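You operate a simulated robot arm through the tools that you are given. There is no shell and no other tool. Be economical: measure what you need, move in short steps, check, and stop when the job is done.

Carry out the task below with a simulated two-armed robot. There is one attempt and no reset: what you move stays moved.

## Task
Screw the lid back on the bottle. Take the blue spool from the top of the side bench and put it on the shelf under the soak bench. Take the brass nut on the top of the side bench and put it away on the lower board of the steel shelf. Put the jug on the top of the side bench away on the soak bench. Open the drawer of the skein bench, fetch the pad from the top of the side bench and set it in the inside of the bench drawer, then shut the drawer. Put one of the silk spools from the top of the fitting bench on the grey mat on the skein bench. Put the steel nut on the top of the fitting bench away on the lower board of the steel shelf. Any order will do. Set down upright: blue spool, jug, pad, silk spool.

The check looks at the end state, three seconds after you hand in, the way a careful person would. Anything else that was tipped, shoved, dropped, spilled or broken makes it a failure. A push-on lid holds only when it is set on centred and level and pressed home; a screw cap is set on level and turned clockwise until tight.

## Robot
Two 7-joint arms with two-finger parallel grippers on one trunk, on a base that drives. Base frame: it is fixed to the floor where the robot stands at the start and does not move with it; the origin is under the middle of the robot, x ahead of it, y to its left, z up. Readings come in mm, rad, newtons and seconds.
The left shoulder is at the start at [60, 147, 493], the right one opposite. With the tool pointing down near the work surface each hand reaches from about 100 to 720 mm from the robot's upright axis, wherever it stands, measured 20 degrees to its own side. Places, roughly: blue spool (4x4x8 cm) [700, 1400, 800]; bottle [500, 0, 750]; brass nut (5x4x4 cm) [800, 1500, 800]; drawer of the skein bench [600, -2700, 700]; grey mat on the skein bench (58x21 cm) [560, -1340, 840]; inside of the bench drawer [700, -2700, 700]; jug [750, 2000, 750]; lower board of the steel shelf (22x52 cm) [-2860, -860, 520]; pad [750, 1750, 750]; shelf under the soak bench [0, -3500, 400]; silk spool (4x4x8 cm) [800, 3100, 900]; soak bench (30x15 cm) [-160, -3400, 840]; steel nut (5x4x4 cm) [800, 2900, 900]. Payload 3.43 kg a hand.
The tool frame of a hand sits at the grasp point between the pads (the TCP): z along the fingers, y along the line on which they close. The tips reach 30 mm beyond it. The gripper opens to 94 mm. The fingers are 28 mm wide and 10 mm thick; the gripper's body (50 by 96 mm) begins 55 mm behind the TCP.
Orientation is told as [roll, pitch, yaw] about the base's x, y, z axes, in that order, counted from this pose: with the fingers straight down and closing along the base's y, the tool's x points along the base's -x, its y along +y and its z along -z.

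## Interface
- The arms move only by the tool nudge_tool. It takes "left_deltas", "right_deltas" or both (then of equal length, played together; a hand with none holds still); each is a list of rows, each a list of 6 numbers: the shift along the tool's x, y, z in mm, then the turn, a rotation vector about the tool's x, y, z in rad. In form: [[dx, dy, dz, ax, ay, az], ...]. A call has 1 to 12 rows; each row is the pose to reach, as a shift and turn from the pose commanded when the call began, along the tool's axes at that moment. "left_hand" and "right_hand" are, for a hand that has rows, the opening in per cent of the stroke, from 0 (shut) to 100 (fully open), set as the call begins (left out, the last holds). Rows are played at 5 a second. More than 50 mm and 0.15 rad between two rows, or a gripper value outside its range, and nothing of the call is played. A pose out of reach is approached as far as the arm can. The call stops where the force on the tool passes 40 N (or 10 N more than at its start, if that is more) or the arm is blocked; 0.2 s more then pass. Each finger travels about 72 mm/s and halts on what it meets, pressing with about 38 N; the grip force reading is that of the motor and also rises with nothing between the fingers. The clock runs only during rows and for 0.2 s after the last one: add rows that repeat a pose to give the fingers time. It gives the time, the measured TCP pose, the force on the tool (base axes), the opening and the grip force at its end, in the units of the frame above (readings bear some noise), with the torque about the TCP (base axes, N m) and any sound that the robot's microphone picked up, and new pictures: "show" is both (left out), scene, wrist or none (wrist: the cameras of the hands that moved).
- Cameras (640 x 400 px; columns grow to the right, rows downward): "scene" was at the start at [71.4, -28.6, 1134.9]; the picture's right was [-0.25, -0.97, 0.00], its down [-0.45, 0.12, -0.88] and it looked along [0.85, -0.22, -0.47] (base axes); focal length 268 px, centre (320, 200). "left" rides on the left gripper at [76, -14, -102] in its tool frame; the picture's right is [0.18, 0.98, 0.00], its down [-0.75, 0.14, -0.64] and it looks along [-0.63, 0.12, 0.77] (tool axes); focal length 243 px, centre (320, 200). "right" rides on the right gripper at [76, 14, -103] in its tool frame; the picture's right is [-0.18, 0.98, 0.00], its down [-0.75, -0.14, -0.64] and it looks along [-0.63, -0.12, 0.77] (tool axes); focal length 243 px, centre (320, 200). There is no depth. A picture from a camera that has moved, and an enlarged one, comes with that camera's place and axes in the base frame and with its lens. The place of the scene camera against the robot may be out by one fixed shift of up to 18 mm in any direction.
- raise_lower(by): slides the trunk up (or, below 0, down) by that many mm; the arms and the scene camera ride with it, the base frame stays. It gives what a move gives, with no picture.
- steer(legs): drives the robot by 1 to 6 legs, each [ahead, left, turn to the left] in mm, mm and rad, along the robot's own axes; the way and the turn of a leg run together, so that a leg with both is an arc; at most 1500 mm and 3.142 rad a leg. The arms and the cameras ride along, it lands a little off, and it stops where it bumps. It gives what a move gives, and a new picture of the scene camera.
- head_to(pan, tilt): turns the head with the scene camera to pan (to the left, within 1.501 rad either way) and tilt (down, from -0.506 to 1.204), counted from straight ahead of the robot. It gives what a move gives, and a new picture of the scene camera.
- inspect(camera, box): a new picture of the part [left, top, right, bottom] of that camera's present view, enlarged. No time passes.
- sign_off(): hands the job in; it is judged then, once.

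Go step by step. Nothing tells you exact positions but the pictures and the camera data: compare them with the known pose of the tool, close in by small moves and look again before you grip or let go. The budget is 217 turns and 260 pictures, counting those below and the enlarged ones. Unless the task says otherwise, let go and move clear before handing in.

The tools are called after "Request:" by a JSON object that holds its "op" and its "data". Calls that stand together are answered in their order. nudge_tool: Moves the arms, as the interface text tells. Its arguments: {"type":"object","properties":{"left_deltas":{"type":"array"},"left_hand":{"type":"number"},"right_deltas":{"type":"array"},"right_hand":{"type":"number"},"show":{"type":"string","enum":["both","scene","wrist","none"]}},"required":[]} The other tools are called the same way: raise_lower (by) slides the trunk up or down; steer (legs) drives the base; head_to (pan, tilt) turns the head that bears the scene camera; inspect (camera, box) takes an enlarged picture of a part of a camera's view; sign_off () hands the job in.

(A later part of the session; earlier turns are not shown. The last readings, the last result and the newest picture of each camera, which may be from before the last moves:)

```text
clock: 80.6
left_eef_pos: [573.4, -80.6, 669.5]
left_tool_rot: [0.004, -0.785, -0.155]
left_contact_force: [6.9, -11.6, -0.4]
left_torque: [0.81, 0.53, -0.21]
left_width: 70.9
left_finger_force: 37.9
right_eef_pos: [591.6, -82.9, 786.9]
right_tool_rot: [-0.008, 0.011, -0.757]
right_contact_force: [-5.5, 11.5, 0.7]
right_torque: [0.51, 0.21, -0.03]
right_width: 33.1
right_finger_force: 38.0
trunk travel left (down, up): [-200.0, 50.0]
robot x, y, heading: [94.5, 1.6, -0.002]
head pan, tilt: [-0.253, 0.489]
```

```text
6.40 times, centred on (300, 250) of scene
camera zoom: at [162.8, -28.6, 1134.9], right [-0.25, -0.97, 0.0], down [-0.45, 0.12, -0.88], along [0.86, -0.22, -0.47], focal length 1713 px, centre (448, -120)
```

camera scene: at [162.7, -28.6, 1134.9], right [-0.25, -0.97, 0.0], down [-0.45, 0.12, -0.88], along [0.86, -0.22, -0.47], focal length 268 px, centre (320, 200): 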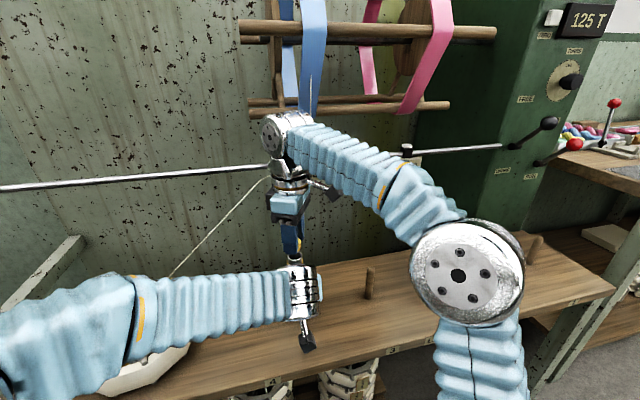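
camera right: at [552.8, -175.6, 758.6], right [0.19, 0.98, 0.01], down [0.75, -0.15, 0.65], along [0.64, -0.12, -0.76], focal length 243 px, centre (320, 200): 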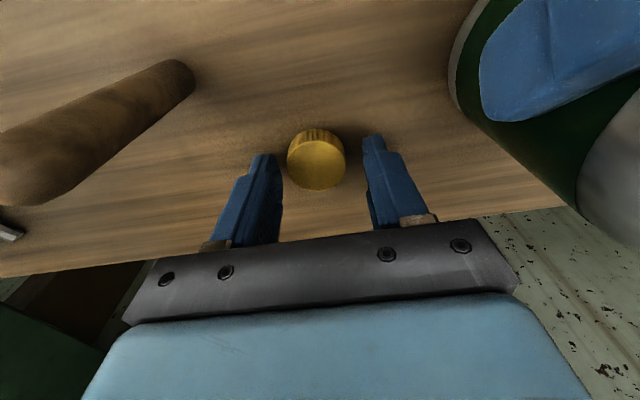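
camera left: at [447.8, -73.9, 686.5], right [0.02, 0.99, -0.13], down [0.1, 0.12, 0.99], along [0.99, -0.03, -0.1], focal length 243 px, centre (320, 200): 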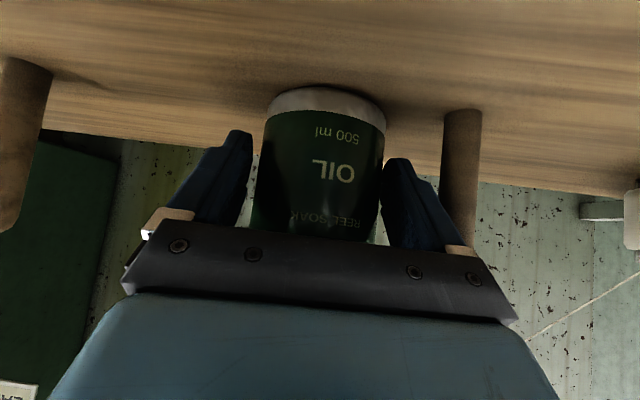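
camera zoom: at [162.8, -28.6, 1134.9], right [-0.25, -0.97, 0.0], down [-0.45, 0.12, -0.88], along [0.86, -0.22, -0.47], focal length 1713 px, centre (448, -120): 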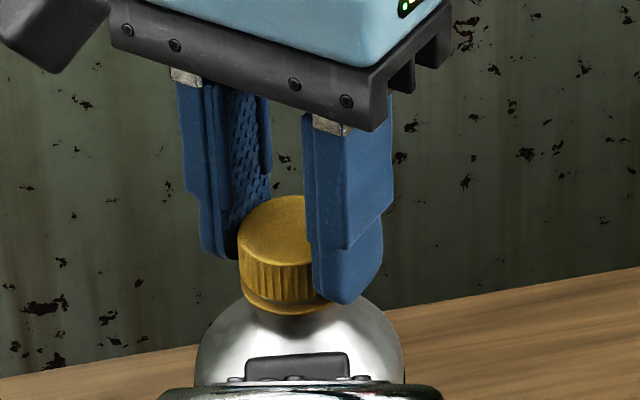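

The gap to the collar is shrinking. Another cycle.

Request:
{"op": "nudge_tool", "data": {"right_deltas": [[0, 0, -1, 0, 0, 0], [0, 0, -1, 0, 0, 0], [0, 0, -1, 0, 0, -0.15], [0, 0, -1, 0, 0, -0.3], [0, 0, -1, 0, 0, -0.45], [0, 0, -1, 0, 0, -0.6], [0, 0, -1, 0, 0, -0.75], [0, 0, -1, 0, 0, -0.9], [0, 0, -1, 0, 0, -1.05], [0, 0, -1, 0, 0, -1.2], [0, 0, -1, 0, 0, -1.35], [0, 0, -1, 0, 0, -1.5]], "right_hand": 46, "show": "none"}}

Request:
{"op": "nudge_tool", "data": {"right_deltas": [[0, 0, 0, 0, 0, 0], [0, 0, 0, 0, 0, 0], [0, 0, 0.3, 0, 0, 0.15], [0, 0, 0.6, 0, 0, 0.3], [0, 0, 0.8, 0, 0, 0.45], [0, 0, 1, 0, 0, 0.6], [0, 0, 1, 0, 0, 0.75], [0, 0, 1, 0, 0, 0.9], [0, 0, 1, 0, 0, 1.05], [0, 0, 1, 0, 0, 1.2], [0, 0, 1, 0, 0, 1.35], [0, 0, 1, 0, 0, 1.5]], "right_hand": 0, "show": "none"}}

Request:
{"op": "inspect", "data": {"camera": "scene", "box": [250, 220, 350, 280]}}

```text
clock: 83.2
left_eef_pos: [574.7, -79.9, 668.5]
left_tool_rot: [0.003, -0.787, -0.154]
left_contact_force: [0.1, 1.6, 0.7]
left_torque: [0.04, -0.14, 0.03]
left_width: 70.6
left_finger_force: 38.2
right_eef_pos: [592.9, -82.9, 787.4]
right_tool_rot: [0.008, 0.01, 0.746]
right_contact_force: [-0.3, 0.1, -0.2]
right_torque: [-0.03, -0.01, 0.01]
right_width: 43.3
right_finger_force: 0.0
trunk travel left (down, up): [-200.0, 50.0]
robot x, y, heading: [93.3, 0.2, 0.004]
head pan, tilt: [-0.253, 0.489]
```

```text
clock: 85.8
left_eef_pos: [572.7, -81.1, 669.5]
left_tool_rot: [0.003, -0.786, -0.156]
left_contact_force: [1.2, -7.6, 0.5]
left_torque: [0.49, 0.03, -0.15]
left_width: 70.7
left_finger_force: 37.9
right_eef_pos: [591.6, -82.9, 785.9]
right_tool_rot: [-0.007, 0.011, -0.757]
right_contact_force: [-1.3, 6.8, 0.4]
right_torque: [0.24, 0.05, 0.02]
right_width: 32.9
right_finger_force: 37.7
trunk travel left (down, up): [-200.0, 50.0]
robot x, y, heading: [88.5, -2.1, 0.002]
head pan, tilt: [-0.253, 0.489]
```

```text
6.40 times, centred on (300, 250) of scene
camera zoom: at [162.7, -28.6, 1134.9], right [-0.25, -0.97, 0.0], down [-0.45, 0.12, -0.88], along [0.86, -0.22, -0.47], focal length 1713 px, centre (448, -120)
```

zoom: 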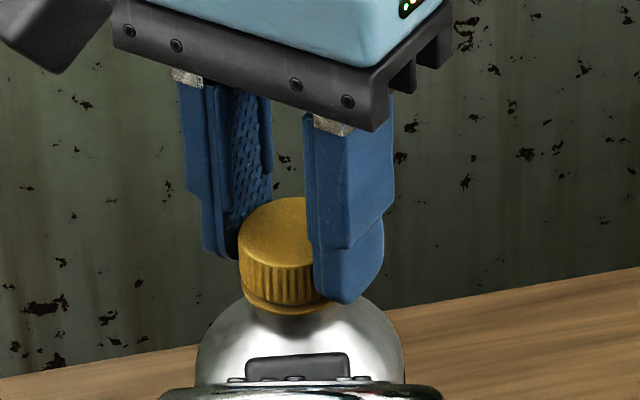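

Request:
{"op": "nudge_tool", "data": {"right_deltas": [[0, 0, -1, 0, 0, 0], [0, 0, -1, 0, 0, 0], [0, 0, -1, 0, 0, -0.15], [0, 0, -1, 0, 0, -0.3], [0, 0, -1, 0, 0, -0.45], [0, 0, -1, 0, 0, -0.6], [0, 0, -1, 0, 0, -0.75], [0, 0, -1, 0, 0, -0.9], [0, 0, -1, 0, 0, -1.05], [0, 0, -1, 0, 0, -1.2], [0, 0, -1, 0, 0, -1.35], [0, 0, -1, 0, 0, -1.5]], "right_hand": 46, "show": "none"}}

Request:
{"op": "nudge_tool", "data": {"right_deltas": [[0, 0, 0, 0, 0, 0], [0, 0, 0, 0, 0, 0], [0, 0, 0.3, 0, 0, 0.15], [0, 0, 0.6, 0, 0, 0.3], [0, 0, 0.8, 0, 0, 0.45], [0, 0, 1, 0, 0, 0.6], [0, 0, 1, 0, 0, 0.75], [0, 0, 1, 0, 0, 0.9], [0, 0, 1, 0, 0, 1.05], [0, 0, 1, 0, 0, 1.2], [0, 0, 1, 0, 0, 1.35], [0, 0, 1, 0, 0, 1.5]], "right_hand": 0, "show": "none"}}

Request:
{"op": "nudge_tool", "data": {"right_deltas": [[0, 0, -1, 0, 0, 0], [0, 0, -1, 0, 0, 0], [0, 0, -1, 0, 0, -0.15], [0, 0, -1, 0, 0, -0.3], [0, 0, -1, 0, 0, -0.45], [0, 0, -1, 0, 0, -0.6], [0, 0, -1, 0, 0, -0.75], [0, 0, -1, 0, 0, -0.9], [0, 0, -1, 0, 0, -1.05], [0, 0, -1, 0, 0, -1.2], [0, 0, -1, 0, 0, -1.35], [0, 0, -1, 0, 0, -1.5]], "right_hand": 46, "show": "none"}}

Request:
{"op": "inspect", "data": {"camera": "right", "box": [240, 60, 400, 220]}}

```text
clock: 88.4
left_eef_pos: [573.6, -80.6, 668.0]
left_tool_rot: [0.003, -0.786, -0.154]
left_contact_force: [0.3, 1.3, 2.3]
left_torque: [-0.01, -0.16, 0.07]
left_width: 70.6
left_finger_force: 38.2
right_eef_pos: [592.6, -84.2, 787.2]
right_tool_rot: [0.01, 0.009, 0.747]
right_contact_force: [-0.9, 0.2, -0.1]
right_torque: [0.01, 0.02, 0.01]
right_width: 43.2
right_finger_force: 0.1
trunk travel left (down, up): [-200.0, 50.0]
robot x, y, heading: [91.8, -1.4, -0.001]
head pan, tilt: [-0.253, 0.489]
```

```text
clock: 91.0
left_eef_pos: [572.1, -80.4, 669.0]
left_tool_rot: [0.002, -0.785, -0.156]
left_contact_force: [-0.6, -2.7, 0.6]
left_torque: [0.19, -0.09, -0.63]
left_width: 70.8
left_finger_force: 37.7
right_eef_pos: [592.2, -83.0, 786.1]
right_tool_rot: [-0.006, 0.011, -0.755]
right_contact_force: [-0.6, 3.3, 1.9]
right_torque: [0.21, -0.01, 0.59]
right_width: 32.9
right_finger_force: 38.0
trunk travel left (down, up): [-200.0, 50.0]
robot x, y, heading: [93.1, -2.1, 0.003]
head pan, tilt: [-0.253, 0.489]
```

```text
clock: 93.6
left_eef_pos: [572.5, -80.4, 668.7]
left_tool_rot: [0.004, -0.785, -0.155]
left_contact_force: [-1.1, 0.6, 0.7]
left_torque: [0.04, -0.06, 0.06]
left_width: 70.7
left_finger_force: 38.2
right_eef_pos: [592.0, -84.2, 787.2]
right_tool_rot: [0.009, 0.009, 0.747]
right_contact_force: [0.6, -0.4, -0.3]
right_torque: [-0.02, -0.03, -0.01]
right_width: 43.2
right_finger_force: 0.0
trunk travel left (down, up): [-200.0, 50.0]
robot x, y, heading: [90.5, -0.8, 0.002]
head pan, tilt: [-0.253, 0.489]
```

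```text
2.50 times, centred on (320, 140) of right
camera zoom: at [526.6, -125.8, 891.8], right [-0.53, 0.85, 0.01], down [0.66, 0.41, 0.63], along [0.53, 0.34, -0.77], focal length 606 px, centre (320, 350)
```

zoom: 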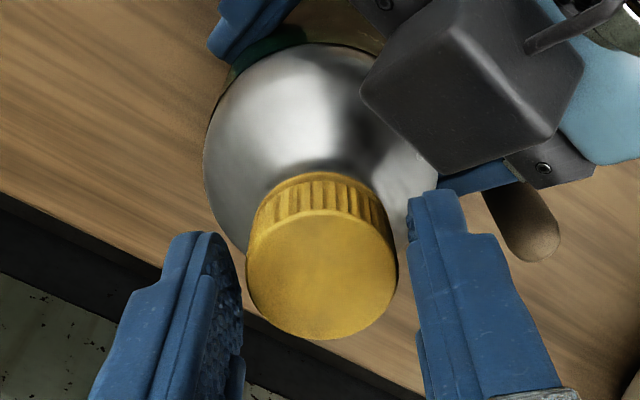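

Torque rose to 0.6 N m at the end. One more stroke to be sure it's tight.

Request:
{"op": "nudge_tool", "data": {"right_deltas": [[0, 0, 0, 0, 0, 0], [0, 0, 0, 0, 0, 0], [0, 0, 0.3, 0, 0, 0.15], [0, 0, 0.6, 0, 0, 0.3], [0, 0, 0.8, 0, 0, 0.45], [0, 0, 1, 0, 0, 0.6]], "right_hand": 0, "show": "none"}}

Request:
{"op": "nudge_tool", "data": {"right_deltas": [[0, 0, 0, 0, 0, 0.15], [0, 0, 0, 0, 0, 0.3], [0, 0, 0, 0, 0, 0.45], [0, 0, 0, 0, 0, 0.6], [0, 0, 0, 0, 0, 0.75]], "show": "none"}}

Request:
{"op": "inspect", "data": {"camera": "scene", "box": [250, 220, 350, 280]}}

```text
clock: 95.0
left_eef_pos: [573.7, -81.6, 668.2]
left_tool_rot: [0.006, -0.786, -0.154]
left_contact_force: [0.9, -1.5, -0.9]
left_torque: [0.33, 0.1, -0.57]
left_width: 70.4
left_finger_force: 38.4
right_eef_pos: [590.7, -84.6, 785.1]
right_tool_rot: [0.005, 0.013, 0.144]
right_contact_force: [-1.7, 2.7, 4.1]
right_torque: [0.03, 0.0, 0.57]
right_width: 33.0
right_finger_force: 37.7
trunk travel left (down, up): [-200.0, 50.0]
robot x, y, heading: [90.7, -2.8, 0.002]
head pan, tilt: [-0.253, 0.489]
```

```text
clock: 96.2
left_eef_pos: [572.3, -80.2, 669.2]
left_tool_rot: [0.003, -0.785, -0.156]
left_contact_force: [-1.0, -7.1, -0.5]
left_torque: [0.35, -0.04, -0.88]
left_width: 70.3
left_finger_force: 38.5
right_eef_pos: [592.0, -83.4, 785.8]
right_tool_rot: [-0.003, 0.011, -0.607]
right_contact_force: [0.6, 6.3, 3.7]
right_torque: [0.27, 0.0, 0.7]
right_width: 32.8
right_finger_force: 38.2
trunk travel left (down, up): [-200.0, 50.0]
robot x, y, heading: [94.5, -2.2, 0.002]
head pan, tilt: [-0.253, 0.489]
```

```text
6.40 times, centred on (300, 250) of scene
camera zoom: at [162.7, -28.7, 1134.9], right [-0.25, -0.97, 0.0], down [-0.45, 0.12, -0.88], along [0.86, -0.22, -0.47], focal length 1713 px, centre (448, -120)
```

zoom: 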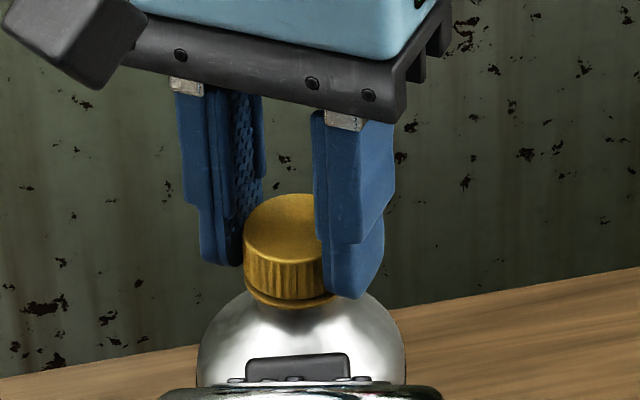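

Tight — torque holds at its slip limit. Release the cap, lift clear, then release the bottle and back off.

Request:
{"op": "nudge_tool", "data": {"right_deltas": [[0, 0, 0, 0, 0, 0], [0, 0, 0, 0, 0, 0], [0, 0, -25, 0, 0, 0], [0, 0, -60, 0, 0, 0], [0, 0, -95, 0, 0, 0]], "right_hand": 46, "show": "none"}}

Request:
{"op": "nudge_tool", "data": {"left_deltas": [[0, 0, 0, 0, 0, 0], [0, 0, 0, 0, 0, 0], [0, 0, -30, 0, 0, 0], [0, 0, -70, 0, 0, 0], [0, 0, -115, 0, 0, 0], [0, 0, -150, 0, 0, 0]], "left_hand": 90, "show": "wrist"}}

Request:
{"op": "inspect", "data": {"camera": "scene", "box": [220, 200, 380, 320]}}

```text
clock: 97.4
left_eef_pos: [574.1, -79.4, 668.2]
left_tool_rot: [0.004, -0.785, -0.152]
left_contact_force: [-0.4, -0.2, 0.0]
left_torque: [0.02, 0.02, 0.0]
left_width: 70.2
left_finger_force: 37.8
right_eef_pos: [593.5, -83.9, 880.6]
right_tool_rot: [-0.006, 0.012, -0.605]
right_contact_force: [-0.4, 0.3, 0.7]
right_torque: [0.02, -0.01, 0.01]
right_width: 43.1
right_finger_force: 0.0
trunk travel left (down, up): [-200.0, 50.0]
robot x, y, heading: [90.2, -2.7, 0.0]
head pan, tilt: [-0.253, 0.489]
```

```text
clock: 98.8
left_eef_pos: [467.8, -63.9, 775.0]
left_tool_rot: [0.006, -0.786, -0.155]
left_contact_force: [0.3, 0.4, 0.6]
left_torque: [-0.05, -0.03, -0.02]
left_width: 84.7
left_finger_force: 0.1
right_eef_pos: [591.5, -84.8, 881.5]
right_tool_rot: [-0.007, 0.012, -0.606]
right_contact_force: [0.2, -0.2, -0.5]
right_torque: [0.01, -0.02, -0.03]
right_width: 43.0
right_finger_force: 0.1
trunk travel left (down, up): [-200.0, 50.0]
robot x, y, heading: [96.5, 1.4, 0.001]
head pan, tilt: [-0.253, 0.489]
camera left: at [342.3, -57.9, 792.1], right [0.02, 0.99, -0.13], down [0.1, 0.12, 0.99], along [0.99, -0.03, -0.1], focal length 243 px, centre (320, 200)
```

left: 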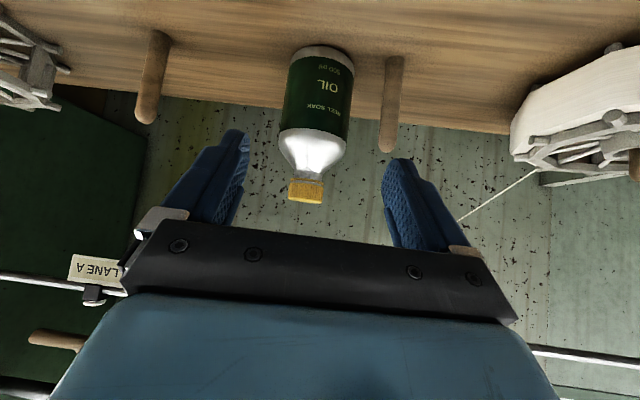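

```text
3.33 times, centred on (300, 260) of scene
camera zoom: at [162.9, -28.7, 1134.9], right [-0.25, -0.97, 0.0], down [-0.45, 0.12, -0.88], along [0.85, -0.22, -0.47], focal length 892 px, centre (387, 0)
```

zoom: 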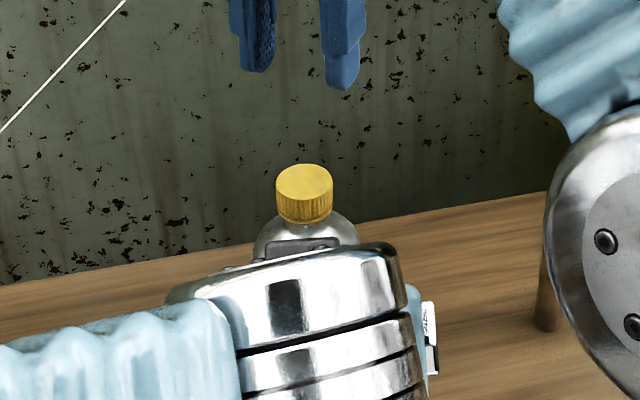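

The bottle is capped and standing. Next I fold both hands back for travel.

Request:
{"op": "nudge_tool", "data": {"right_deltas": [[17, -42, -20, 0, 0, -0.1], [34, -84, -20, 0, 0, -0.2], [51, -126, -20, 0, 0, -0.3], [68, -168, -20, 0, 0, -0.4], [86, -210, -20, 0, 0, -0.5], [104, -250, -20, 0, 0, -0.6]], "left_deltas": [[0, 22, -28, 0, 0.13, 0], [0, 44, -57, 0, 0.26, 0], [1, 66, -85, 0, 0.39, 0], [1, 88, -114, 0, 0.52, 0], [1, 110, -142, 0, 0.65, 0], [1, 132, -171, 0, 0.785, 0]], "left_hand": 70, "right_hand": 70, "show": "none"}}

Request:
{"op": "head_to", "data": {"pan": 0.9, "tilt": 0.4}}

```text
clock: 100.2
left_eef_pos: [367.2, 86.8, 896.4]
left_tool_rot: [0.004, 0.003, -0.151]
left_contact_force: [0.3, 0.0, 0.2]
left_torque: [0.0, 0.04, 0.04]
left_width: 65.7
left_finger_force: 0.1
right_eef_pos: [365.7, -232.4, 903.1]
right_tool_rot: [0.001, 0.013, -0.004]
right_contact_force: [1.3, 0.5, 0.3]
right_torque: [-0.03, 0.0, 0.0]
right_width: 66.1
right_finger_force: 0.1
trunk travel left (down, up): [-200.0, 50.0]
robot x, y, heading: [91.3, 1.1, 0.004]
head pan, tilt: [-0.253, 0.489]
```

```text
clock: 101.6
left_eef_pos: [368.0, 85.7, 894.9]
left_tool_rot: [0.003, -0.002, -0.152]
left_contact_force: [0.8, -0.1, 0.5]
left_torque: [-0.01, 0.03, -0.03]
left_width: 65.8
left_finger_force: 0.0
right_eef_pos: [366.0, -231.4, 903.0]
right_tool_rot: [0.002, 0.012, -0.004]
right_contact_force: [0.3, -0.5, -0.1]
right_torque: [0.02, 0.03, 0.01]
right_width: 65.8
right_finger_force: 0.1
trunk travel left (down, up): [-200.0, 50.0]
robot x, y, heading: [91.3, 1.4, 0.0]
head pan, tilt: [0.901, 0.4]
camera scene: at [131.9, 66.7, 1143.1], right [0.78, -0.62, 0.0], down [-0.24, -0.3, -0.92], along [0.57, 0.72, -0.39], focal length 268 px, centre (320, 200)
```

scene: 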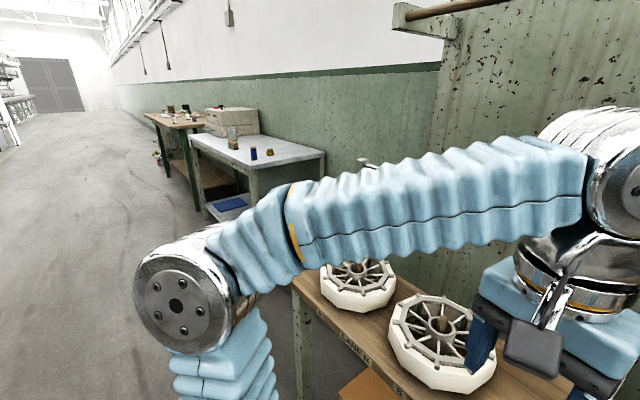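

The side bench is to the left with spool, nut and jug on it. I'll back off and slide left to face it.

Request:
{"op": "steer", "data": {"legs": [[-160, 0, 0], [0, 1450, 0]]}}

Request:
{"op": "head_to", "data": {"pan": 0.1, "tilt": 0.45}}

```text
clock: 109.8
left_eef_pos: [219.2, 1521.2, 894.6]
left_tool_rot: [0.003, -0.004, -0.173]
left_contact_force: [-0.6, -0.2, -0.1]
left_torque: [0.01, 0.03, 0.0]
left_width: 65.9
left_finger_force: 0.0
right_eef_pos: [211.8, 1204.9, 903.8]
right_tool_rot: [0.001, 0.012, -0.023]
right_contact_force: [0.0, -0.1, 1.3]
right_torque: [0.01, -0.03, 0.02]
right_width: 65.6
right_finger_force: 0.1
trunk travel left (down, up): [-200.0, 50.0]
robot x, y, heading: [-58.3, 1437.8, -0.02]
head pan, tilt: [0.901, 0.4]
camera scene: at [-16.5, 1507.6, 1143.1], right [0.77, -0.64, 0.0], down [-0.25, -0.3, -0.92], along [0.59, 0.71, -0.39], focal length 268 px, centre (320, 200)
```

scene: 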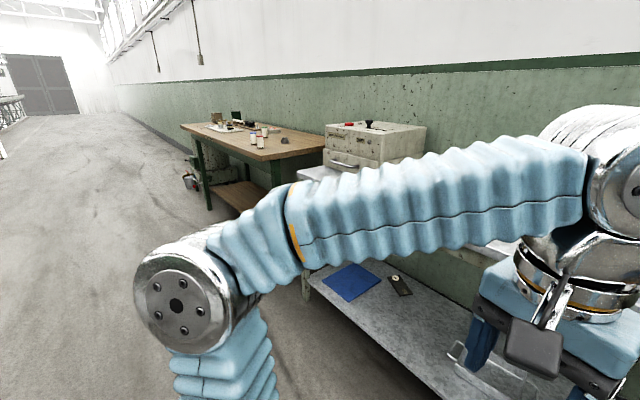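

```text
clock: 110.9
left_eef_pos: [220.2, 1522.4, 894.8]
left_tool_rot: [0.003, -0.001, -0.171]
left_contact_force: [-0.3, 0.1, 0.5]
left_torque: [0.04, -0.01, 0.01]
left_width: 66.1
left_finger_force: 0.0
right_eef_pos: [210.1, 1204.6, 903.2]
right_tool_rot: [0.002, 0.011, -0.024]
right_contact_force: [-1.1, -0.4, 0.0]
right_torque: [0.0, -0.01, 0.0]
right_width: 66.0
right_finger_force: 0.1
trunk travel left (down, up): [-200.0, 50.0]
robot x, y, heading: [-58.0, 1446.9, -0.018]
head pan, tilt: [0.099, 0.45]
camera scene: at [16.2, 1443.6, 1138.4], right [0.08, -1.0, 0.0], down [-0.43, -0.04, -0.9], along [0.9, 0.07, -0.44], focal length 268 px, centre (320, 200)
```

scene: 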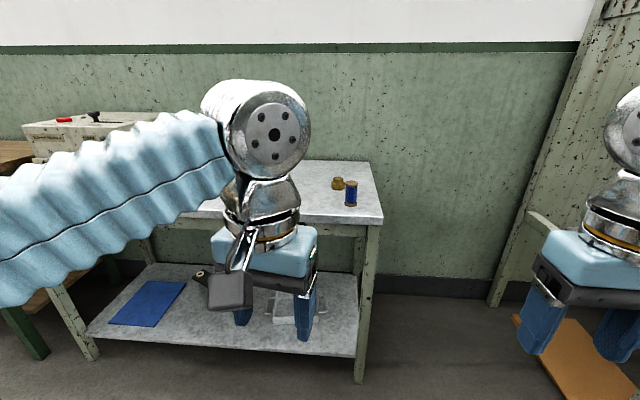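

Blue spool at about (756, 1405) and the brass nut just left and behind it. I'll drive up so the right hand reaches them.

Request:
{"op": "steer", "data": {"legs": [[270, 150, 0.018]]}}

Request:
{"op": "head_to", "data": {"pan": -0.2, "tilt": 0.55}}

```text
clock: 113.0
left_eef_pos: [488.1, 1675.7, 895.5]
left_tool_rot: [0.004, -0.001, -0.155]
left_contact_force: [-1.0, 0.7, 0.8]
left_torque: [0.02, -0.02, 0.01]
left_width: 65.7
left_finger_force: 0.1
right_eef_pos: [486.3, 1357.9, 903.4]
right_tool_rot: [0.001, 0.011, -0.007]
right_contact_force: [-0.6, -0.8, -0.4]
right_torque: [0.0, 0.0, 0.01]
right_width: 65.9
right_finger_force: 0.0
trunk travel left (down, up): [-200.0, 50.0]
robot x, y, heading: [207.8, 1587.7, -0.001]
head pan, tilt: [0.099, 0.45]
camera scene: at [286.3, 1593.7, 1138.4], right [0.1, -1.0, 0.0], down [-0.43, -0.04, -0.9], along [0.9, 0.09, -0.44], focal length 268 px, centre (320, 200)
```

scene: 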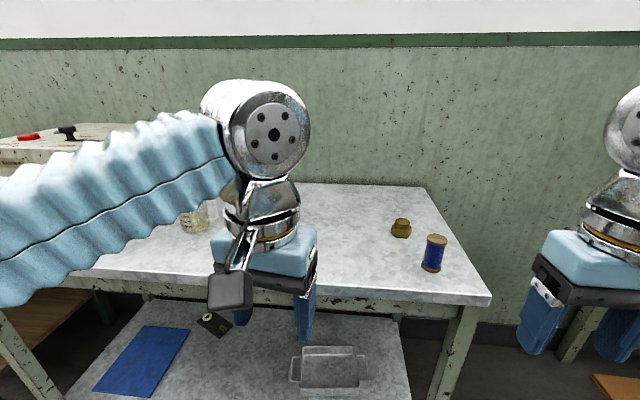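

```text
clock: 113.8
left_eef_pos: [488.2, 1675.7, 895.4]
left_tool_rot: [0.001, -0.002, -0.154]
left_contact_force: [0.0, -0.2, 0.3]
left_torque: [0.04, 0.03, 0.01]
left_width: 65.8
left_finger_force: 0.0
right_eef_pos: [485.8, 1358.9, 902.0]
right_tool_rot: [0.002, 0.014, -0.009]
right_contact_force: [0.0, -0.4, 0.3]
right_torque: [-0.02, 0.0, 0.01]
right_width: 66.1
right_finger_force: 0.0
trunk travel left (down, up): [-200.0, 50.0]
robot x, y, heading: [212.5, 1589.9, -0.001]
head pan, tilt: [-0.201, 0.55]
camera scene: at [283.0, 1566.8, 1129.4], right [-0.2, -0.98, 0.0], down [-0.51, 0.1, -0.85], along [0.84, -0.17, -0.52], focal length 268 px, centre (320, 200)
```

scene: 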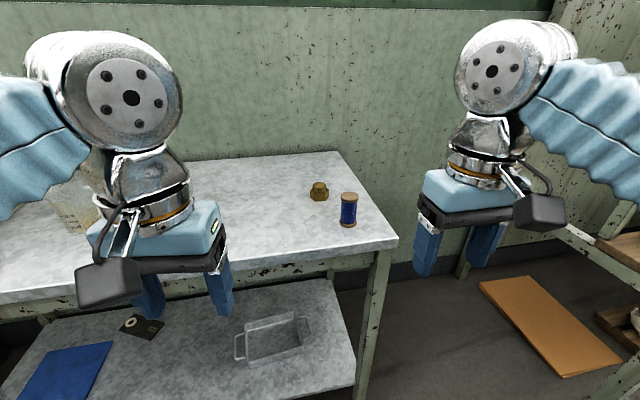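

Triangulated: bench top z ≈ 759, spool at (758, 1404), nut at (875, 1448). I'll tilt the right hand for a slanted grasp, since the spool must later go under a bench.

Request:
{"op": "nudge_tool", "data": {"right_deltas": [[-26, 7, 0, 0, -0.13, 0], [-53, 13, 0, 0, -0.26, 0], [-80, 20, 5, 0, -0.39, 0], [-106, 27, 12, 0, -0.52, 0], [-133, 33, 20, 0, -0.65, 0], [-160, 40, 26, 0, -0.78, 0], [-186, 46, 32, 0, -0.9, 0], [-186, 46, 32, 0, -0.9, 0]], "right_hand": 70}}

```text
clock: 115.6
left_eef_pos: [487.6, 1676.1, 895.5]
left_tool_rot: [0.004, -0.001, -0.154]
left_contact_force: [0.0, -0.3, -0.6]
left_torque: [0.03, 0.03, -0.01]
left_width: 66.0
left_finger_force: 0.0
right_eef_pos: [672.4, 1403.2, 870.0]
right_tool_rot: [0.001, -0.888, -0.009]
right_contact_force: [0.2, 0.9, -1.0]
right_torque: [0.02, 0.04, -0.01]
right_width: 66.0
right_finger_force: 0.0
trunk travel left (down, up): [-200.0, 50.0]
robot x, y, heading: [214.3, 1589.1, -0.001]
head pan, tilt: [-0.201, 0.55]
camera scene: at [283.0, 1566.8, 1129.4], right [-0.2, -0.98, 0.0], down [-0.51, 0.1, -0.85], along [0.84, -0.17, -0.52], focal length 268 px, centre (320, 200)
camera right: at [543.1, 1417.3, 876.5], right [0.12, 0.98, 0.14], down [-0.02, -0.14, 0.99], along [0.99, -0.13, 0.01], focal length 243 px, centre (320, 200)
```

scene: 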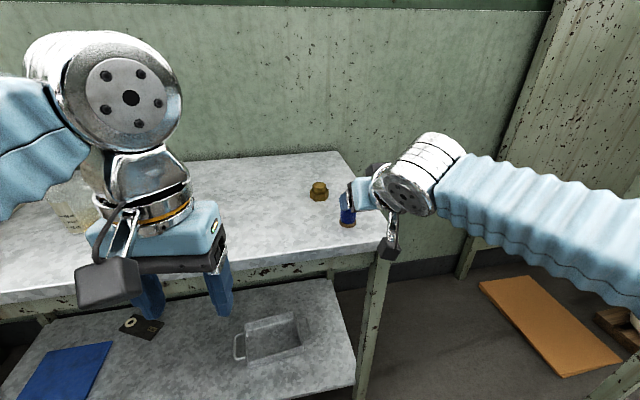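
right: 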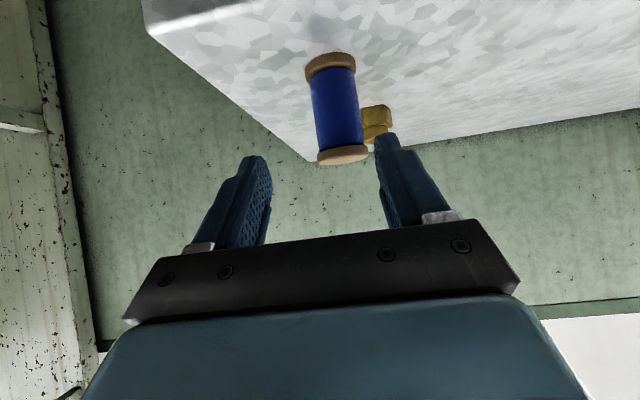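

Request:
{"op": "nudge_tool", "data": {"right_deltas": [[-2, 13, 20, 0, 0, 0], [-4, 13, 50, 0, 0, 0], [-5, 13, 80, 0, 0, 0], [-5, 13, 80, 0, 0, 0]], "right_hand": 70, "show": "wrist"}}

```text
clock: 116.6
left_eef_pos: [488.3, 1674.9, 893.9]
left_tool_rot: [0.003, -0.003, -0.153]
left_contact_force: [0.3, 0.3, 0.5]
left_torque: [-0.05, -0.01, -0.02]
left_width: 65.7
left_finger_force: 0.0
right_eef_pos: [734.9, 1415.9, 821.8]
right_tool_rot: [0.004, -0.888, -0.008]
right_contact_force: [-0.8, 0.4, -0.1]
right_torque: [-0.01, 0.02, -0.02]
right_width: 65.8
right_finger_force: 0.0
trunk travel left (down, up): [-200.0, 50.0]
robot x, y, heading: [211.6, 1592.2, -0.001]
head pan, tilt: [-0.201, 0.55]
camera right: at [607.2, 1430.2, 829.5], right [0.12, 0.98, 0.14], down [-0.02, -0.14, 0.99], along [0.99, -0.13, 0.0], focal length 243 px, centre (320, 200)
```

right: 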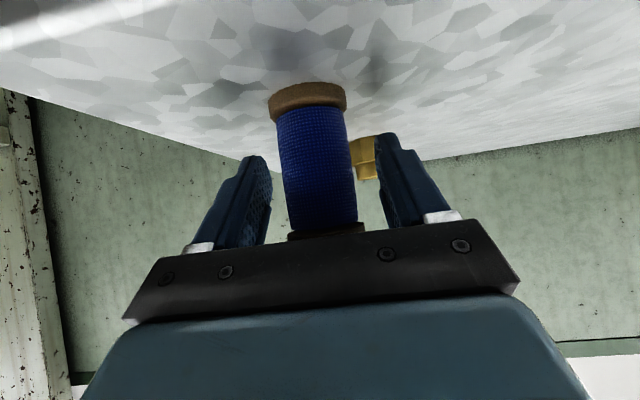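

Request:
{"op": "nudge_tool", "data": {"right_deltas": [[-2, -1, 18, 0, 0, 0], [-4, -1, 34, 0, 0, 0], [-4, -1, 34, 0, 0, 0]], "right_hand": 70, "show": "none"}}

Request:
{"op": "nudge_tool", "data": {"right_deltas": [[0, 0, 0, 0, 0, 0], [0, 0, 0, 0, 0, 0], [0, 0, 0, 0, 0, 0]], "right_hand": 0, "show": "wrist"}}

```text
clock: 117.4
left_eef_pos: [484.8, 1676.3, 895.8]
left_tool_rot: [0.006, -0.003, -0.154]
left_contact_force: [0.2, -0.1, -0.5]
left_torque: [0.01, 0.0, 0.0]
left_width: 65.8
left_finger_force: 0.1
right_eef_pos: [763.7, 1416.1, 809.3]
right_tool_rot: [0.003, -0.898, -0.007]
right_contact_force: [-15.7, 0.2, 30.7]
right_torque: [-0.79, 0.02, -0.43]
right_width: 65.5
right_finger_force: 0.0
trunk travel left (down, up): [-200.0, 50.0]
robot x, y, heading: [208.9, 1592.9, -0.004]
head pan, tilt: [-0.201, 0.55]
```

```text
clock: 117.9
left_eef_pos: [487.8, 1674.8, 893.8]
left_tool_rot: [0.004, -0.002, -0.156]
left_contact_force: [-0.2, 0.3, 0.2]
left_torque: [-0.01, 0.05, -0.01]
left_width: 66.1
left_finger_force: 0.0
right_eef_pos: [765.9, 1411.4, 809.1]
right_tool_rot: [0.002, -0.901, -0.011]
right_contact_force: [3.9, -0.6, 11.9]
right_torque: [-0.25, -0.22, 0.07]
right_width: 39.9
right_finger_force: 37.7
trunk travel left (down, up): [-200.0, 50.0]
robot x, y, heading: [209.9, 1589.8, -0.008]
head pan, tilt: [-0.201, 0.55]
stopped in row 2 (right hand): the force on the tool passed its limit at 56 N (the readings are from after the stop); the commanded pose is now the measured one
camera right: at [637.5, 1427.3, 814.8], right [0.12, 0.98, 0.14], down [-0.04, -0.14, 0.99], along [0.99, -0.13, 0.02], focal length 243 px, centre (320, 200)
```

right: 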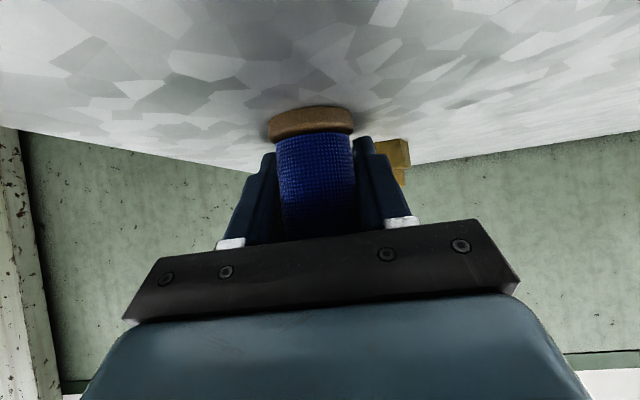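

Gripped at 40 mm. Lift straight up and look.

Request:
{"op": "nudge_tool", "data": {"right_deltas": [[-16, 0, -12, 0, 0, 0], [-40, 0, -31, 0, 0, 0], [-70, 0, -56, 0, 0, 0], [-70, 0, -56, 0, 0, 0]], "show": "both"}}

```text
clock: 118.9
left_eef_pos: [488.5, 1677.0, 895.8]
left_tool_rot: [0.004, -0.002, -0.153]
left_contact_force: [0.3, 0.1, -0.4]
left_torque: [0.0, -0.01, -0.04]
left_width: 66.0
left_finger_force: 0.1
right_eef_pos: [766.7, 1412.1, 898.9]
right_tool_rot: [0.002, -0.893, -0.011]
right_contact_force: [-0.2, -0.1, -1.5]
right_torque: [0.01, -0.02, 0.03]
right_width: 39.8
right_finger_force: 37.6
trunk travel left (down, up): [-200.0, 50.0]
robot x, y, heading: [211.3, 1587.6, 0.004]
head pan, tilt: [-0.201, 0.55]
camera scene: at [283.0, 1566.6, 1129.4], right [-0.2, -0.98, 0.0], down [-0.51, 0.1, -0.85], along [0.84, -0.17, -0.52], focal length 268 px, centre (320, 200)
camera right: at [638.6, 1427.0, 905.0], right [0.13, 0.98, 0.14], down [-0.03, -0.14, 0.99], along [0.99, -0.13, 0.01], focal length 243 px, centre (320, 200)
```

scene: 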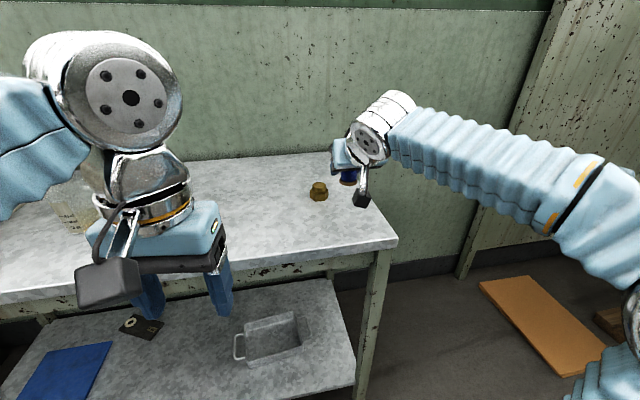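
right: 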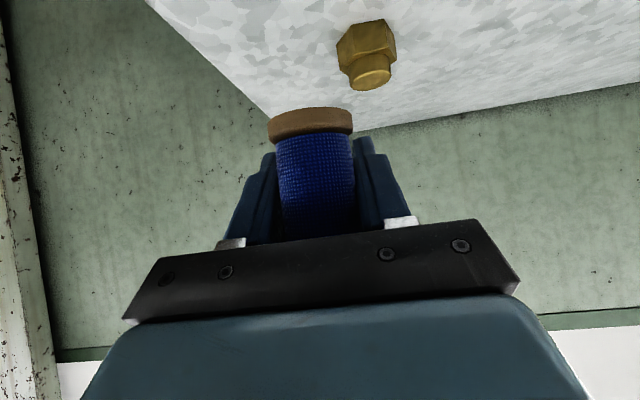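

Spool secured. Retract it, and look at the jug side.

Request:
{"op": "nudge_tool", "data": {"right_deltas": [[29, 0, -36, 0, 0, 0], [58, 0, -71, 0, 0, 0], [87, 0, -107, 0, 0, 0], [116, 0, -142, 0, 0, 0], [145, 0, -178, 0, 0, 0], [145, -20, -178, 0, 0, 0]], "show": "none"}}

Request:
{"op": "steer", "data": {"legs": [[-100, 250, 0]]}}

```text
clock: 120.3
left_eef_pos: [489.0, 1674.8, 895.2]
left_tool_rot: [0.005, -0.001, -0.153]
left_contact_force: [-0.6, -0.8, 0.0]
left_torque: [-0.02, 0.02, -0.04]
left_width: 65.9
left_finger_force: 0.1
right_eef_pos: [536.7, 1394.0, 896.6]
right_tool_rot: [0.0, -0.892, -0.012]
right_contact_force: [-0.4, 0.5, -0.3]
right_torque: [-0.02, -0.03, -0.03]
right_width: 37.5
right_finger_force: 38.0
trunk travel left (down, up): [-200.0, 50.0]
robot x, y, heading: [208.8, 1590.1, -0.004]
head pan, tilt: [-0.201, 0.55]
```

```text
clock: 122.2
left_eef_pos: [388.1, 1924.0, 895.2]
left_tool_rot: [0.003, -0.002, -0.154]
left_contact_force: [0.1, 0.4, -0.6]
left_torque: [0.02, 0.01, 0.02]
left_width: 65.8
left_finger_force: 0.0
right_eef_pos: [436.1, 1644.6, 895.3]
right_tool_rot: [0.001, -0.893, -0.013]
right_contact_force: [0.5, -0.1, -0.1]
right_torque: [-0.02, -0.04, 0.02]
right_width: 37.5
right_finger_force: 38.2
trunk travel left (down, up): [-200.0, 50.0]
robot x, y, heading: [110.7, 1839.4, 0.0]
head pan, tilt: [-0.201, 0.55]
camera scene: at [182.3, 1815.9, 1129.4], right [-0.2, -0.98, 0.0], down [-0.51, 0.1, -0.85], along [0.84, -0.17, -0.52], focal length 268 px, centre (320, 200)
```

scene: 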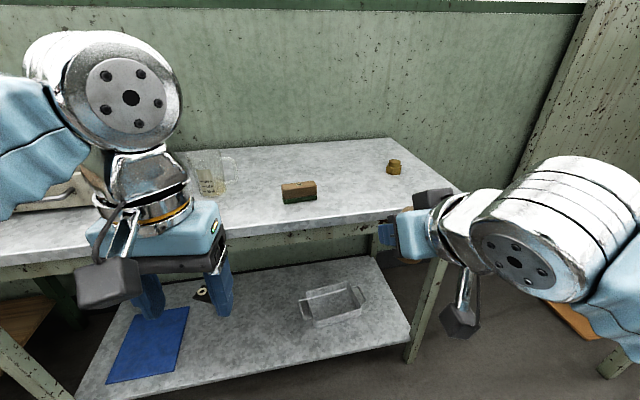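

The pad is the brown block near (790, 1755), the jug stands glass with a handle near (870, 1985). I'll drive in closer for the jug.

Request:
{"op": "steer", "data": {"legs": [[180, -40, 0]]}}

Request:
{"op": "inspect", "data": {"camera": "left", "box": [0, 0, 640, 400]}}

Request:
{"op": "inspect", "data": {"camera": "right", "box": [160, 50, 480, 250]}}

```text
clock: 123.7
left_eef_pos: [568.6, 1883.8, 896.4]
left_tool_rot: [0.003, -0.002, -0.153]
left_contact_force: [0.3, -0.3, 0.7]
left_torque: [0.0, -0.02, -0.04]
left_width: 66.0
left_finger_force: 0.1
right_eef_pos: [616.3, 1602.6, 896.9]
right_tool_rot: [-0.001, -0.894, -0.012]
right_contact_force: [-0.2, 0.8, -0.7]
right_torque: [0.02, 0.0, 0.01]
right_width: 37.4
right_finger_force: 37.9
trunk travel left (down, up): [-200.0, 50.0]
robot x, y, heading: [295.2, 1801.1, -0.001]
head pan, tilt: [-0.201, 0.55]
camera scene: at [363.0, 1775.3, 1129.4], right [-0.2, -0.98, 0.0], down [-0.51, 0.11, -0.85], along [0.84, -0.17, -0.52], focal length 268 px, centre (320, 200)
```

scene: 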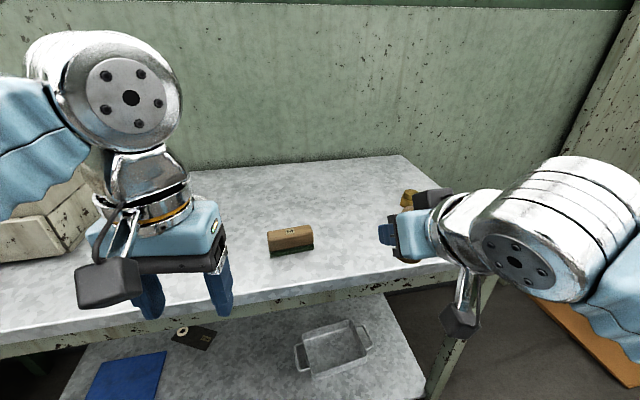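

```text
1.00 times, centred on (320, 200) of left (not enlarged: the box is as wide or as high as the picture)
camera zoom: at [492.4, 1882.3, 997.1], right [-0.03, 1.0, 0.0], down [0.77, 0.02, 0.64], along [0.64, 0.02, -0.77], focal length 243 px, centre (320, 200)
```

zoom: 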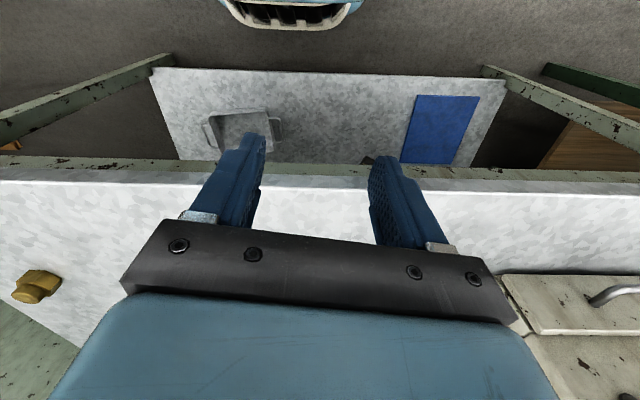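

```text
2.00 times, centred on (320, 150) of right
camera zoom: at [488.7, 1618.2, 902.9], right [0.13, 0.98, 0.14], down [-0.03, -0.14, 0.99], along [0.99, -0.13, 0.01], focal length 485 px, centre (320, 300)
```

zoom: 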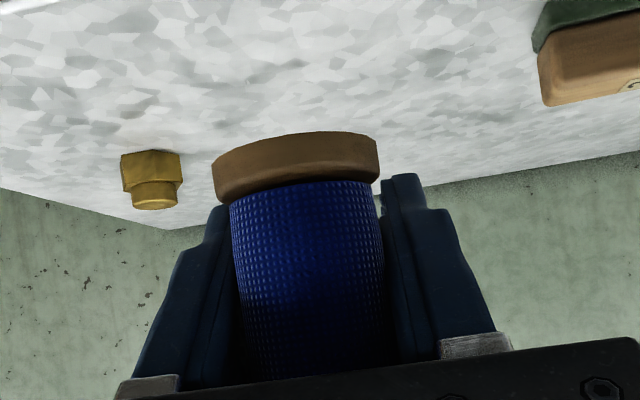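

Request:
{"op": "nudge_tool", "data": {"left_deltas": [[2, 14, 0, 0, -0.13, 0], [4, 28, 0, 0, -0.26, 0], [6, 42, 0, 0, -0.39, 0], [8, 56, 0, 0, -0.52, 0], [10, 70, 0, 0, -0.65, 0], [12, 85, 0, 0, -0.78, 0], [15, 99, 0, 0, -0.9, 0], [15, 99, 0, 0, -0.9, 0]], "left_hand": 100}}

```text
clock: 125.5
left_eef_pos: [568.0, 1984.1, 896.9]
left_tool_rot: [0.005, -0.902, -0.159]
left_contact_force: [0.2, -0.4, 0.2]
left_torque: [0.01, 0.02, 0.01]
left_width: 94.1
left_finger_force: 0.1
right_eef_pos: [617.8, 1602.8, 896.7]
right_tool_rot: [0.0, -0.894, -0.012]
right_contact_force: [0.3, 0.0, -1.1]
right_torque: [-0.01, 0.01, 0.03]
right_width: 37.7
right_finger_force: 38.1
trunk travel left (down, up): [-200.0, 50.0]
robot x, y, heading: [289.3, 1799.2, 0.001]
head pan, tilt: [-0.201, 0.55]
camera scene: at [363.0, 1775.3, 1129.4], right [-0.2, -0.98, 0.0], down [-0.51, 0.11, -0.85], along [0.84, -0.17, -0.52], focal length 268 px, centre (320, 200)
camera left: at [441.7, 1990.7, 899.7], right [0.04, 0.99, -0.14], down [-0.02, 0.14, 0.99], along [1.0, -0.04, 0.02], focal length 243 px, centre (320, 200)
```

scene: 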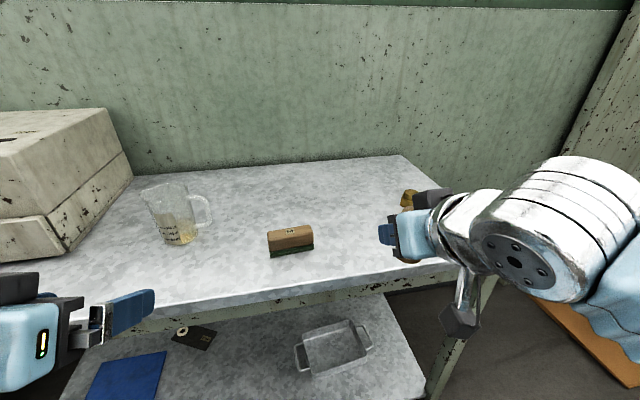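
left: 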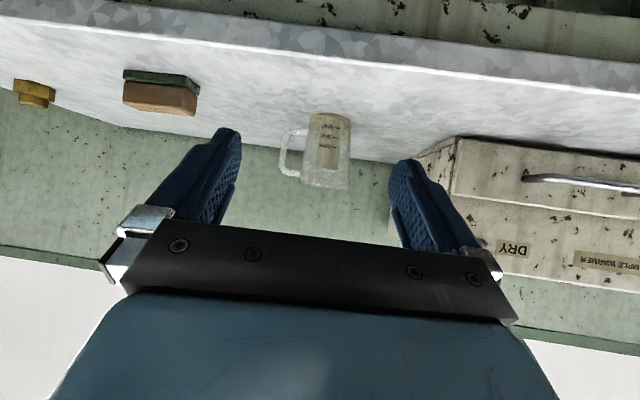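

The jug holds liquid, stands at about (885, 1973), 125 mm tall, handle toward -y. I'll grasp it from above with fingers closing along x, hand vertical.

Request:
{"op": "nudge_tool", "data": {"left_deltas": [[-15, -2, -2, 0, 0.13, 0], [-30, -4, -3, 0, 0.26, 0], [-44, -7, -5, 0, 0.39, 0], [-59, -9, -7, 0, 0.52, 0], [-74, -11, -8, 0, 0.65, 0], [-88, -13, -10, 0, 0.78, 0], [-103, -15, -11, 0, 0.9, 0]], "left_hand": 100, "show": "none"}}

Request:
{"op": "nudge_tool", "data": {"left_deltas": [[0, 0, 0, 0, 0, -0.145], [0, 0, 0, 0, 0, -0.29], [0, 0, 0, 0, 0, -0.435], [0, 0, 0, 0, 0, -0.58], [0, 0, 0, 0, 0, -0.725], [0, 0, 0, 0, 0, -0.87], [0, 0, 0, 0, 0, -1.015], [0, 0, 0, 0, 0, -1.16], [0, 0, 0, 0, 0, -1.305], [0, 0, 0, 0, 0, -1.45], [0, 0, 0, 0, 0, -1.595], [0, 0, 0, 0, 0, -1.73]], "show": "wrist"}}

```text
clock: 127.1
left_eef_pos: [676.7, 2011.6, 930.1]
left_tool_rot: [-0.002, -0.003, -0.154]
left_contact_force: [-0.6, -1.4, 0.7]
left_torque: [0.0, -0.09, -0.01]
left_width: 93.9
left_finger_force: 0.1
left hand out of reach, approached as far as the arm can: row 6, 7
right_eef_pos: [616.9, 1603.0, 897.5]
right_tool_rot: [0.001, -0.894, -0.012]
right_contact_force: [-0.4, -0.9, -0.5]
right_torque: [0.05, -0.01, 0.05]
right_width: 37.4
right_finger_force: 38.2
trunk travel left (down, up): [-200.0, 50.0]
robot x, y, heading: [294.5, 1799.3, 0.0]
head pan, tilt: [-0.201, 0.55]
```

```text
clock: 129.7
left_eef_pos: [677.0, 2011.7, 929.1]
left_tool_rot: [-0.002, -0.003, 1.579]
left_contact_force: [0.5, 0.3, 0.6]
left_torque: [0.03, 0.02, 0.01]
left_width: 93.9
left_finger_force: 0.2
right_eef_pos: [617.4, 1603.3, 897.1]
right_tool_rot: [0.001, -0.894, -0.011]
right_contact_force: [-0.3, 0.7, -1.3]
right_torque: [0.03, 0.02, 0.0]
right_width: 37.4
right_finger_force: 37.7
trunk travel left (down, up): [-200.0, 50.0]
robot x, y, heading: [291.8, 1800.4, 0.004]
head pan, tilt: [-0.201, 0.55]
camera left: at [693.2, 1936.3, 1032.0], right [-0.98, -0.19, 0.0], down [-0.15, 0.75, 0.64], along [-0.12, 0.63, -0.77], focal length 243 px, centre (320, 200)
```

left: 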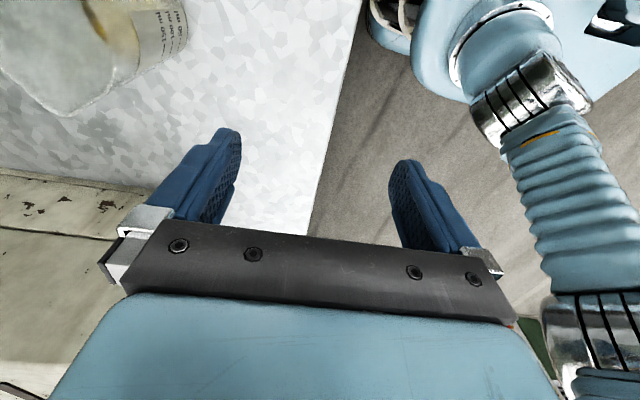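

Request:
{"op": "raise_lower", "data": {"by": 50}}

Request:
{"op": "nudge_tool", "data": {"left_deltas": [[7, -35, 0, 0, 0, 0], [14, -70, 0, 0, 0, 0], [20, -105, 0, 0, 0, 0], [26, -140, 0, 0, 0, 0], [26, -140, 0, 0, 0, 0]], "left_hand": 100}}

```text
clock: 130.6
left_eef_pos: [677.6, 2010.7, 980.5]
left_tool_rot: [0.0, -0.003, 1.575]
left_contact_force: [0.2, -0.1, -0.3]
left_torque: [0.01, 0.01, 0.0]
left_width: 94.2
left_finger_force: 0.1
right_eef_pos: [617.3, 1602.2, 947.3]
right_tool_rot: [0.0, -0.893, -0.013]
right_contact_force: [0.5, -0.3, -0.6]
right_torque: [0.0, 0.0, 0.0]
right_width: 37.4
right_finger_force: 38.1
trunk travel left (down, up): [-250.0, 0.0]
robot x, y, heading: [292.6, 1797.7, -0.005]
head pan, tilt: [-0.201, 0.55]
```

```text
clock: 131.8
left_eef_pos: [766.8, 1993.7, 972.0]
left_tool_rot: [-0.007, -0.003, 1.575]
left_contact_force: [-0.3, 0.0, 0.6]
left_torque: [-0.04, -0.02, -0.01]
left_width: 94.4
left_finger_force: 0.1
left hand out of reach, approached as far as the arm can: row 3, 4, 5
right_eef_pos: [617.2, 1603.2, 947.9]
right_tool_rot: [0.001, -0.894, -0.01]
right_contact_force: [-0.3, 0.1, 0.1]
right_torque: [-0.01, -0.07, -0.03]
right_width: 37.5
right_finger_force: 37.8
trunk travel left (down, up): [-250.0, 0.0]
robot x, y, heading: [292.3, 1799.7, -0.004]
head pan, tilt: [-0.201, 0.55]
camera scene: at [362.0, 1776.1, 1179.3], right [-0.2, -0.98, 0.0], down [-0.51, 0.1, -0.85], along [0.84, -0.17, -0.52], focal length 268 px, centre (320, 200)
camera left: at [781.7, 1918.8, 1075.2], right [-0.98, -0.19, -0.01], down [-0.15, 0.75, 0.64], along [-0.12, 0.63, -0.77], focal length 243 px, centre (320, 200)
```

scene: 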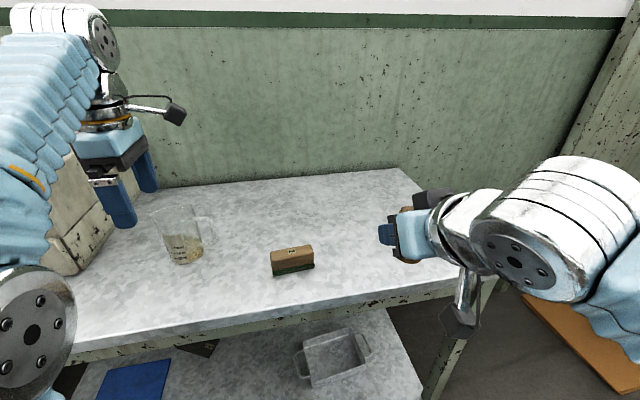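
left: 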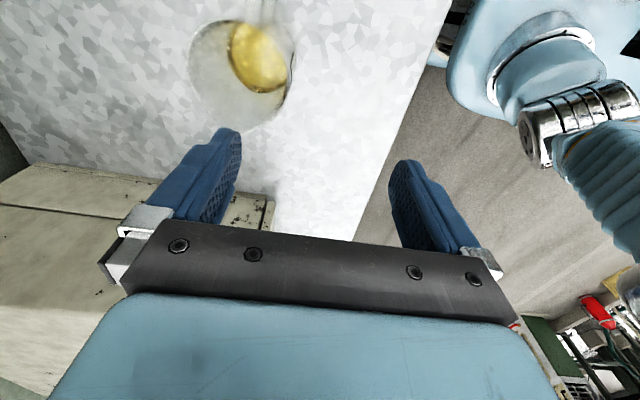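

Jug centre reads (830, 1971) from above. I'll lower a little, which gives reach, and see where the hand lands.

Request:
{"op": "nudge_tool", "data": {"left_deltas": [[0, 0, 10, 0, 0, 0], [0, 0, 25, 0, 0, 0], [0, 0, 35, 0, 0, 0], [0, 0, 35, 0, 0, 0]], "left_hand": 100, "show": "wrist"}}

```text
clock: 132.8
left_eef_pos: [767.1, 1992.5, 936.7]
left_tool_rot: [-0.002, -0.001, 1.576]
left_contact_force: [0.4, -0.1, -0.8]
left_torque: [-0.01, 0.03, 0.01]
left_width: 94.2
left_finger_force: 0.1
right_eef_pos: [617.0, 1603.4, 946.2]
right_tool_rot: [0.0, -0.892, -0.012]
right_contact_force: [-0.3, -0.3, -0.5]
right_torque: [0.0, -0.01, -0.02]
right_width: 37.7
right_finger_force: 37.9
trunk travel left (down, up): [-250.0, 0.0]
robot x, y, heading: [294.7, 1800.6, -0.001]
head pan, tilt: [-0.201, 0.55]
camera left: at [783.5, 1916.7, 1039.0], right [-0.98, -0.19, 0.0], down [-0.15, 0.75, 0.64], along [-0.12, 0.63, -0.77], focal length 243 px, centre (320, 200)
```

left: 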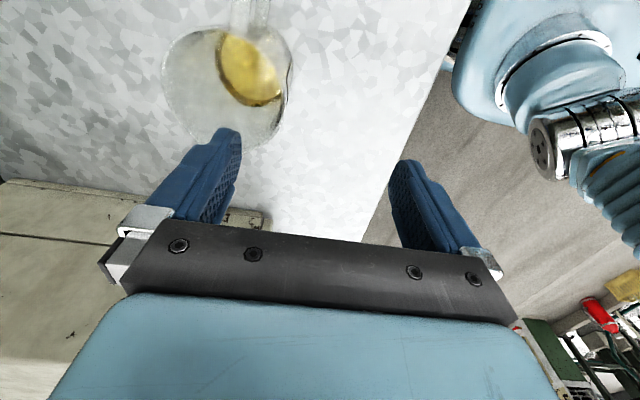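

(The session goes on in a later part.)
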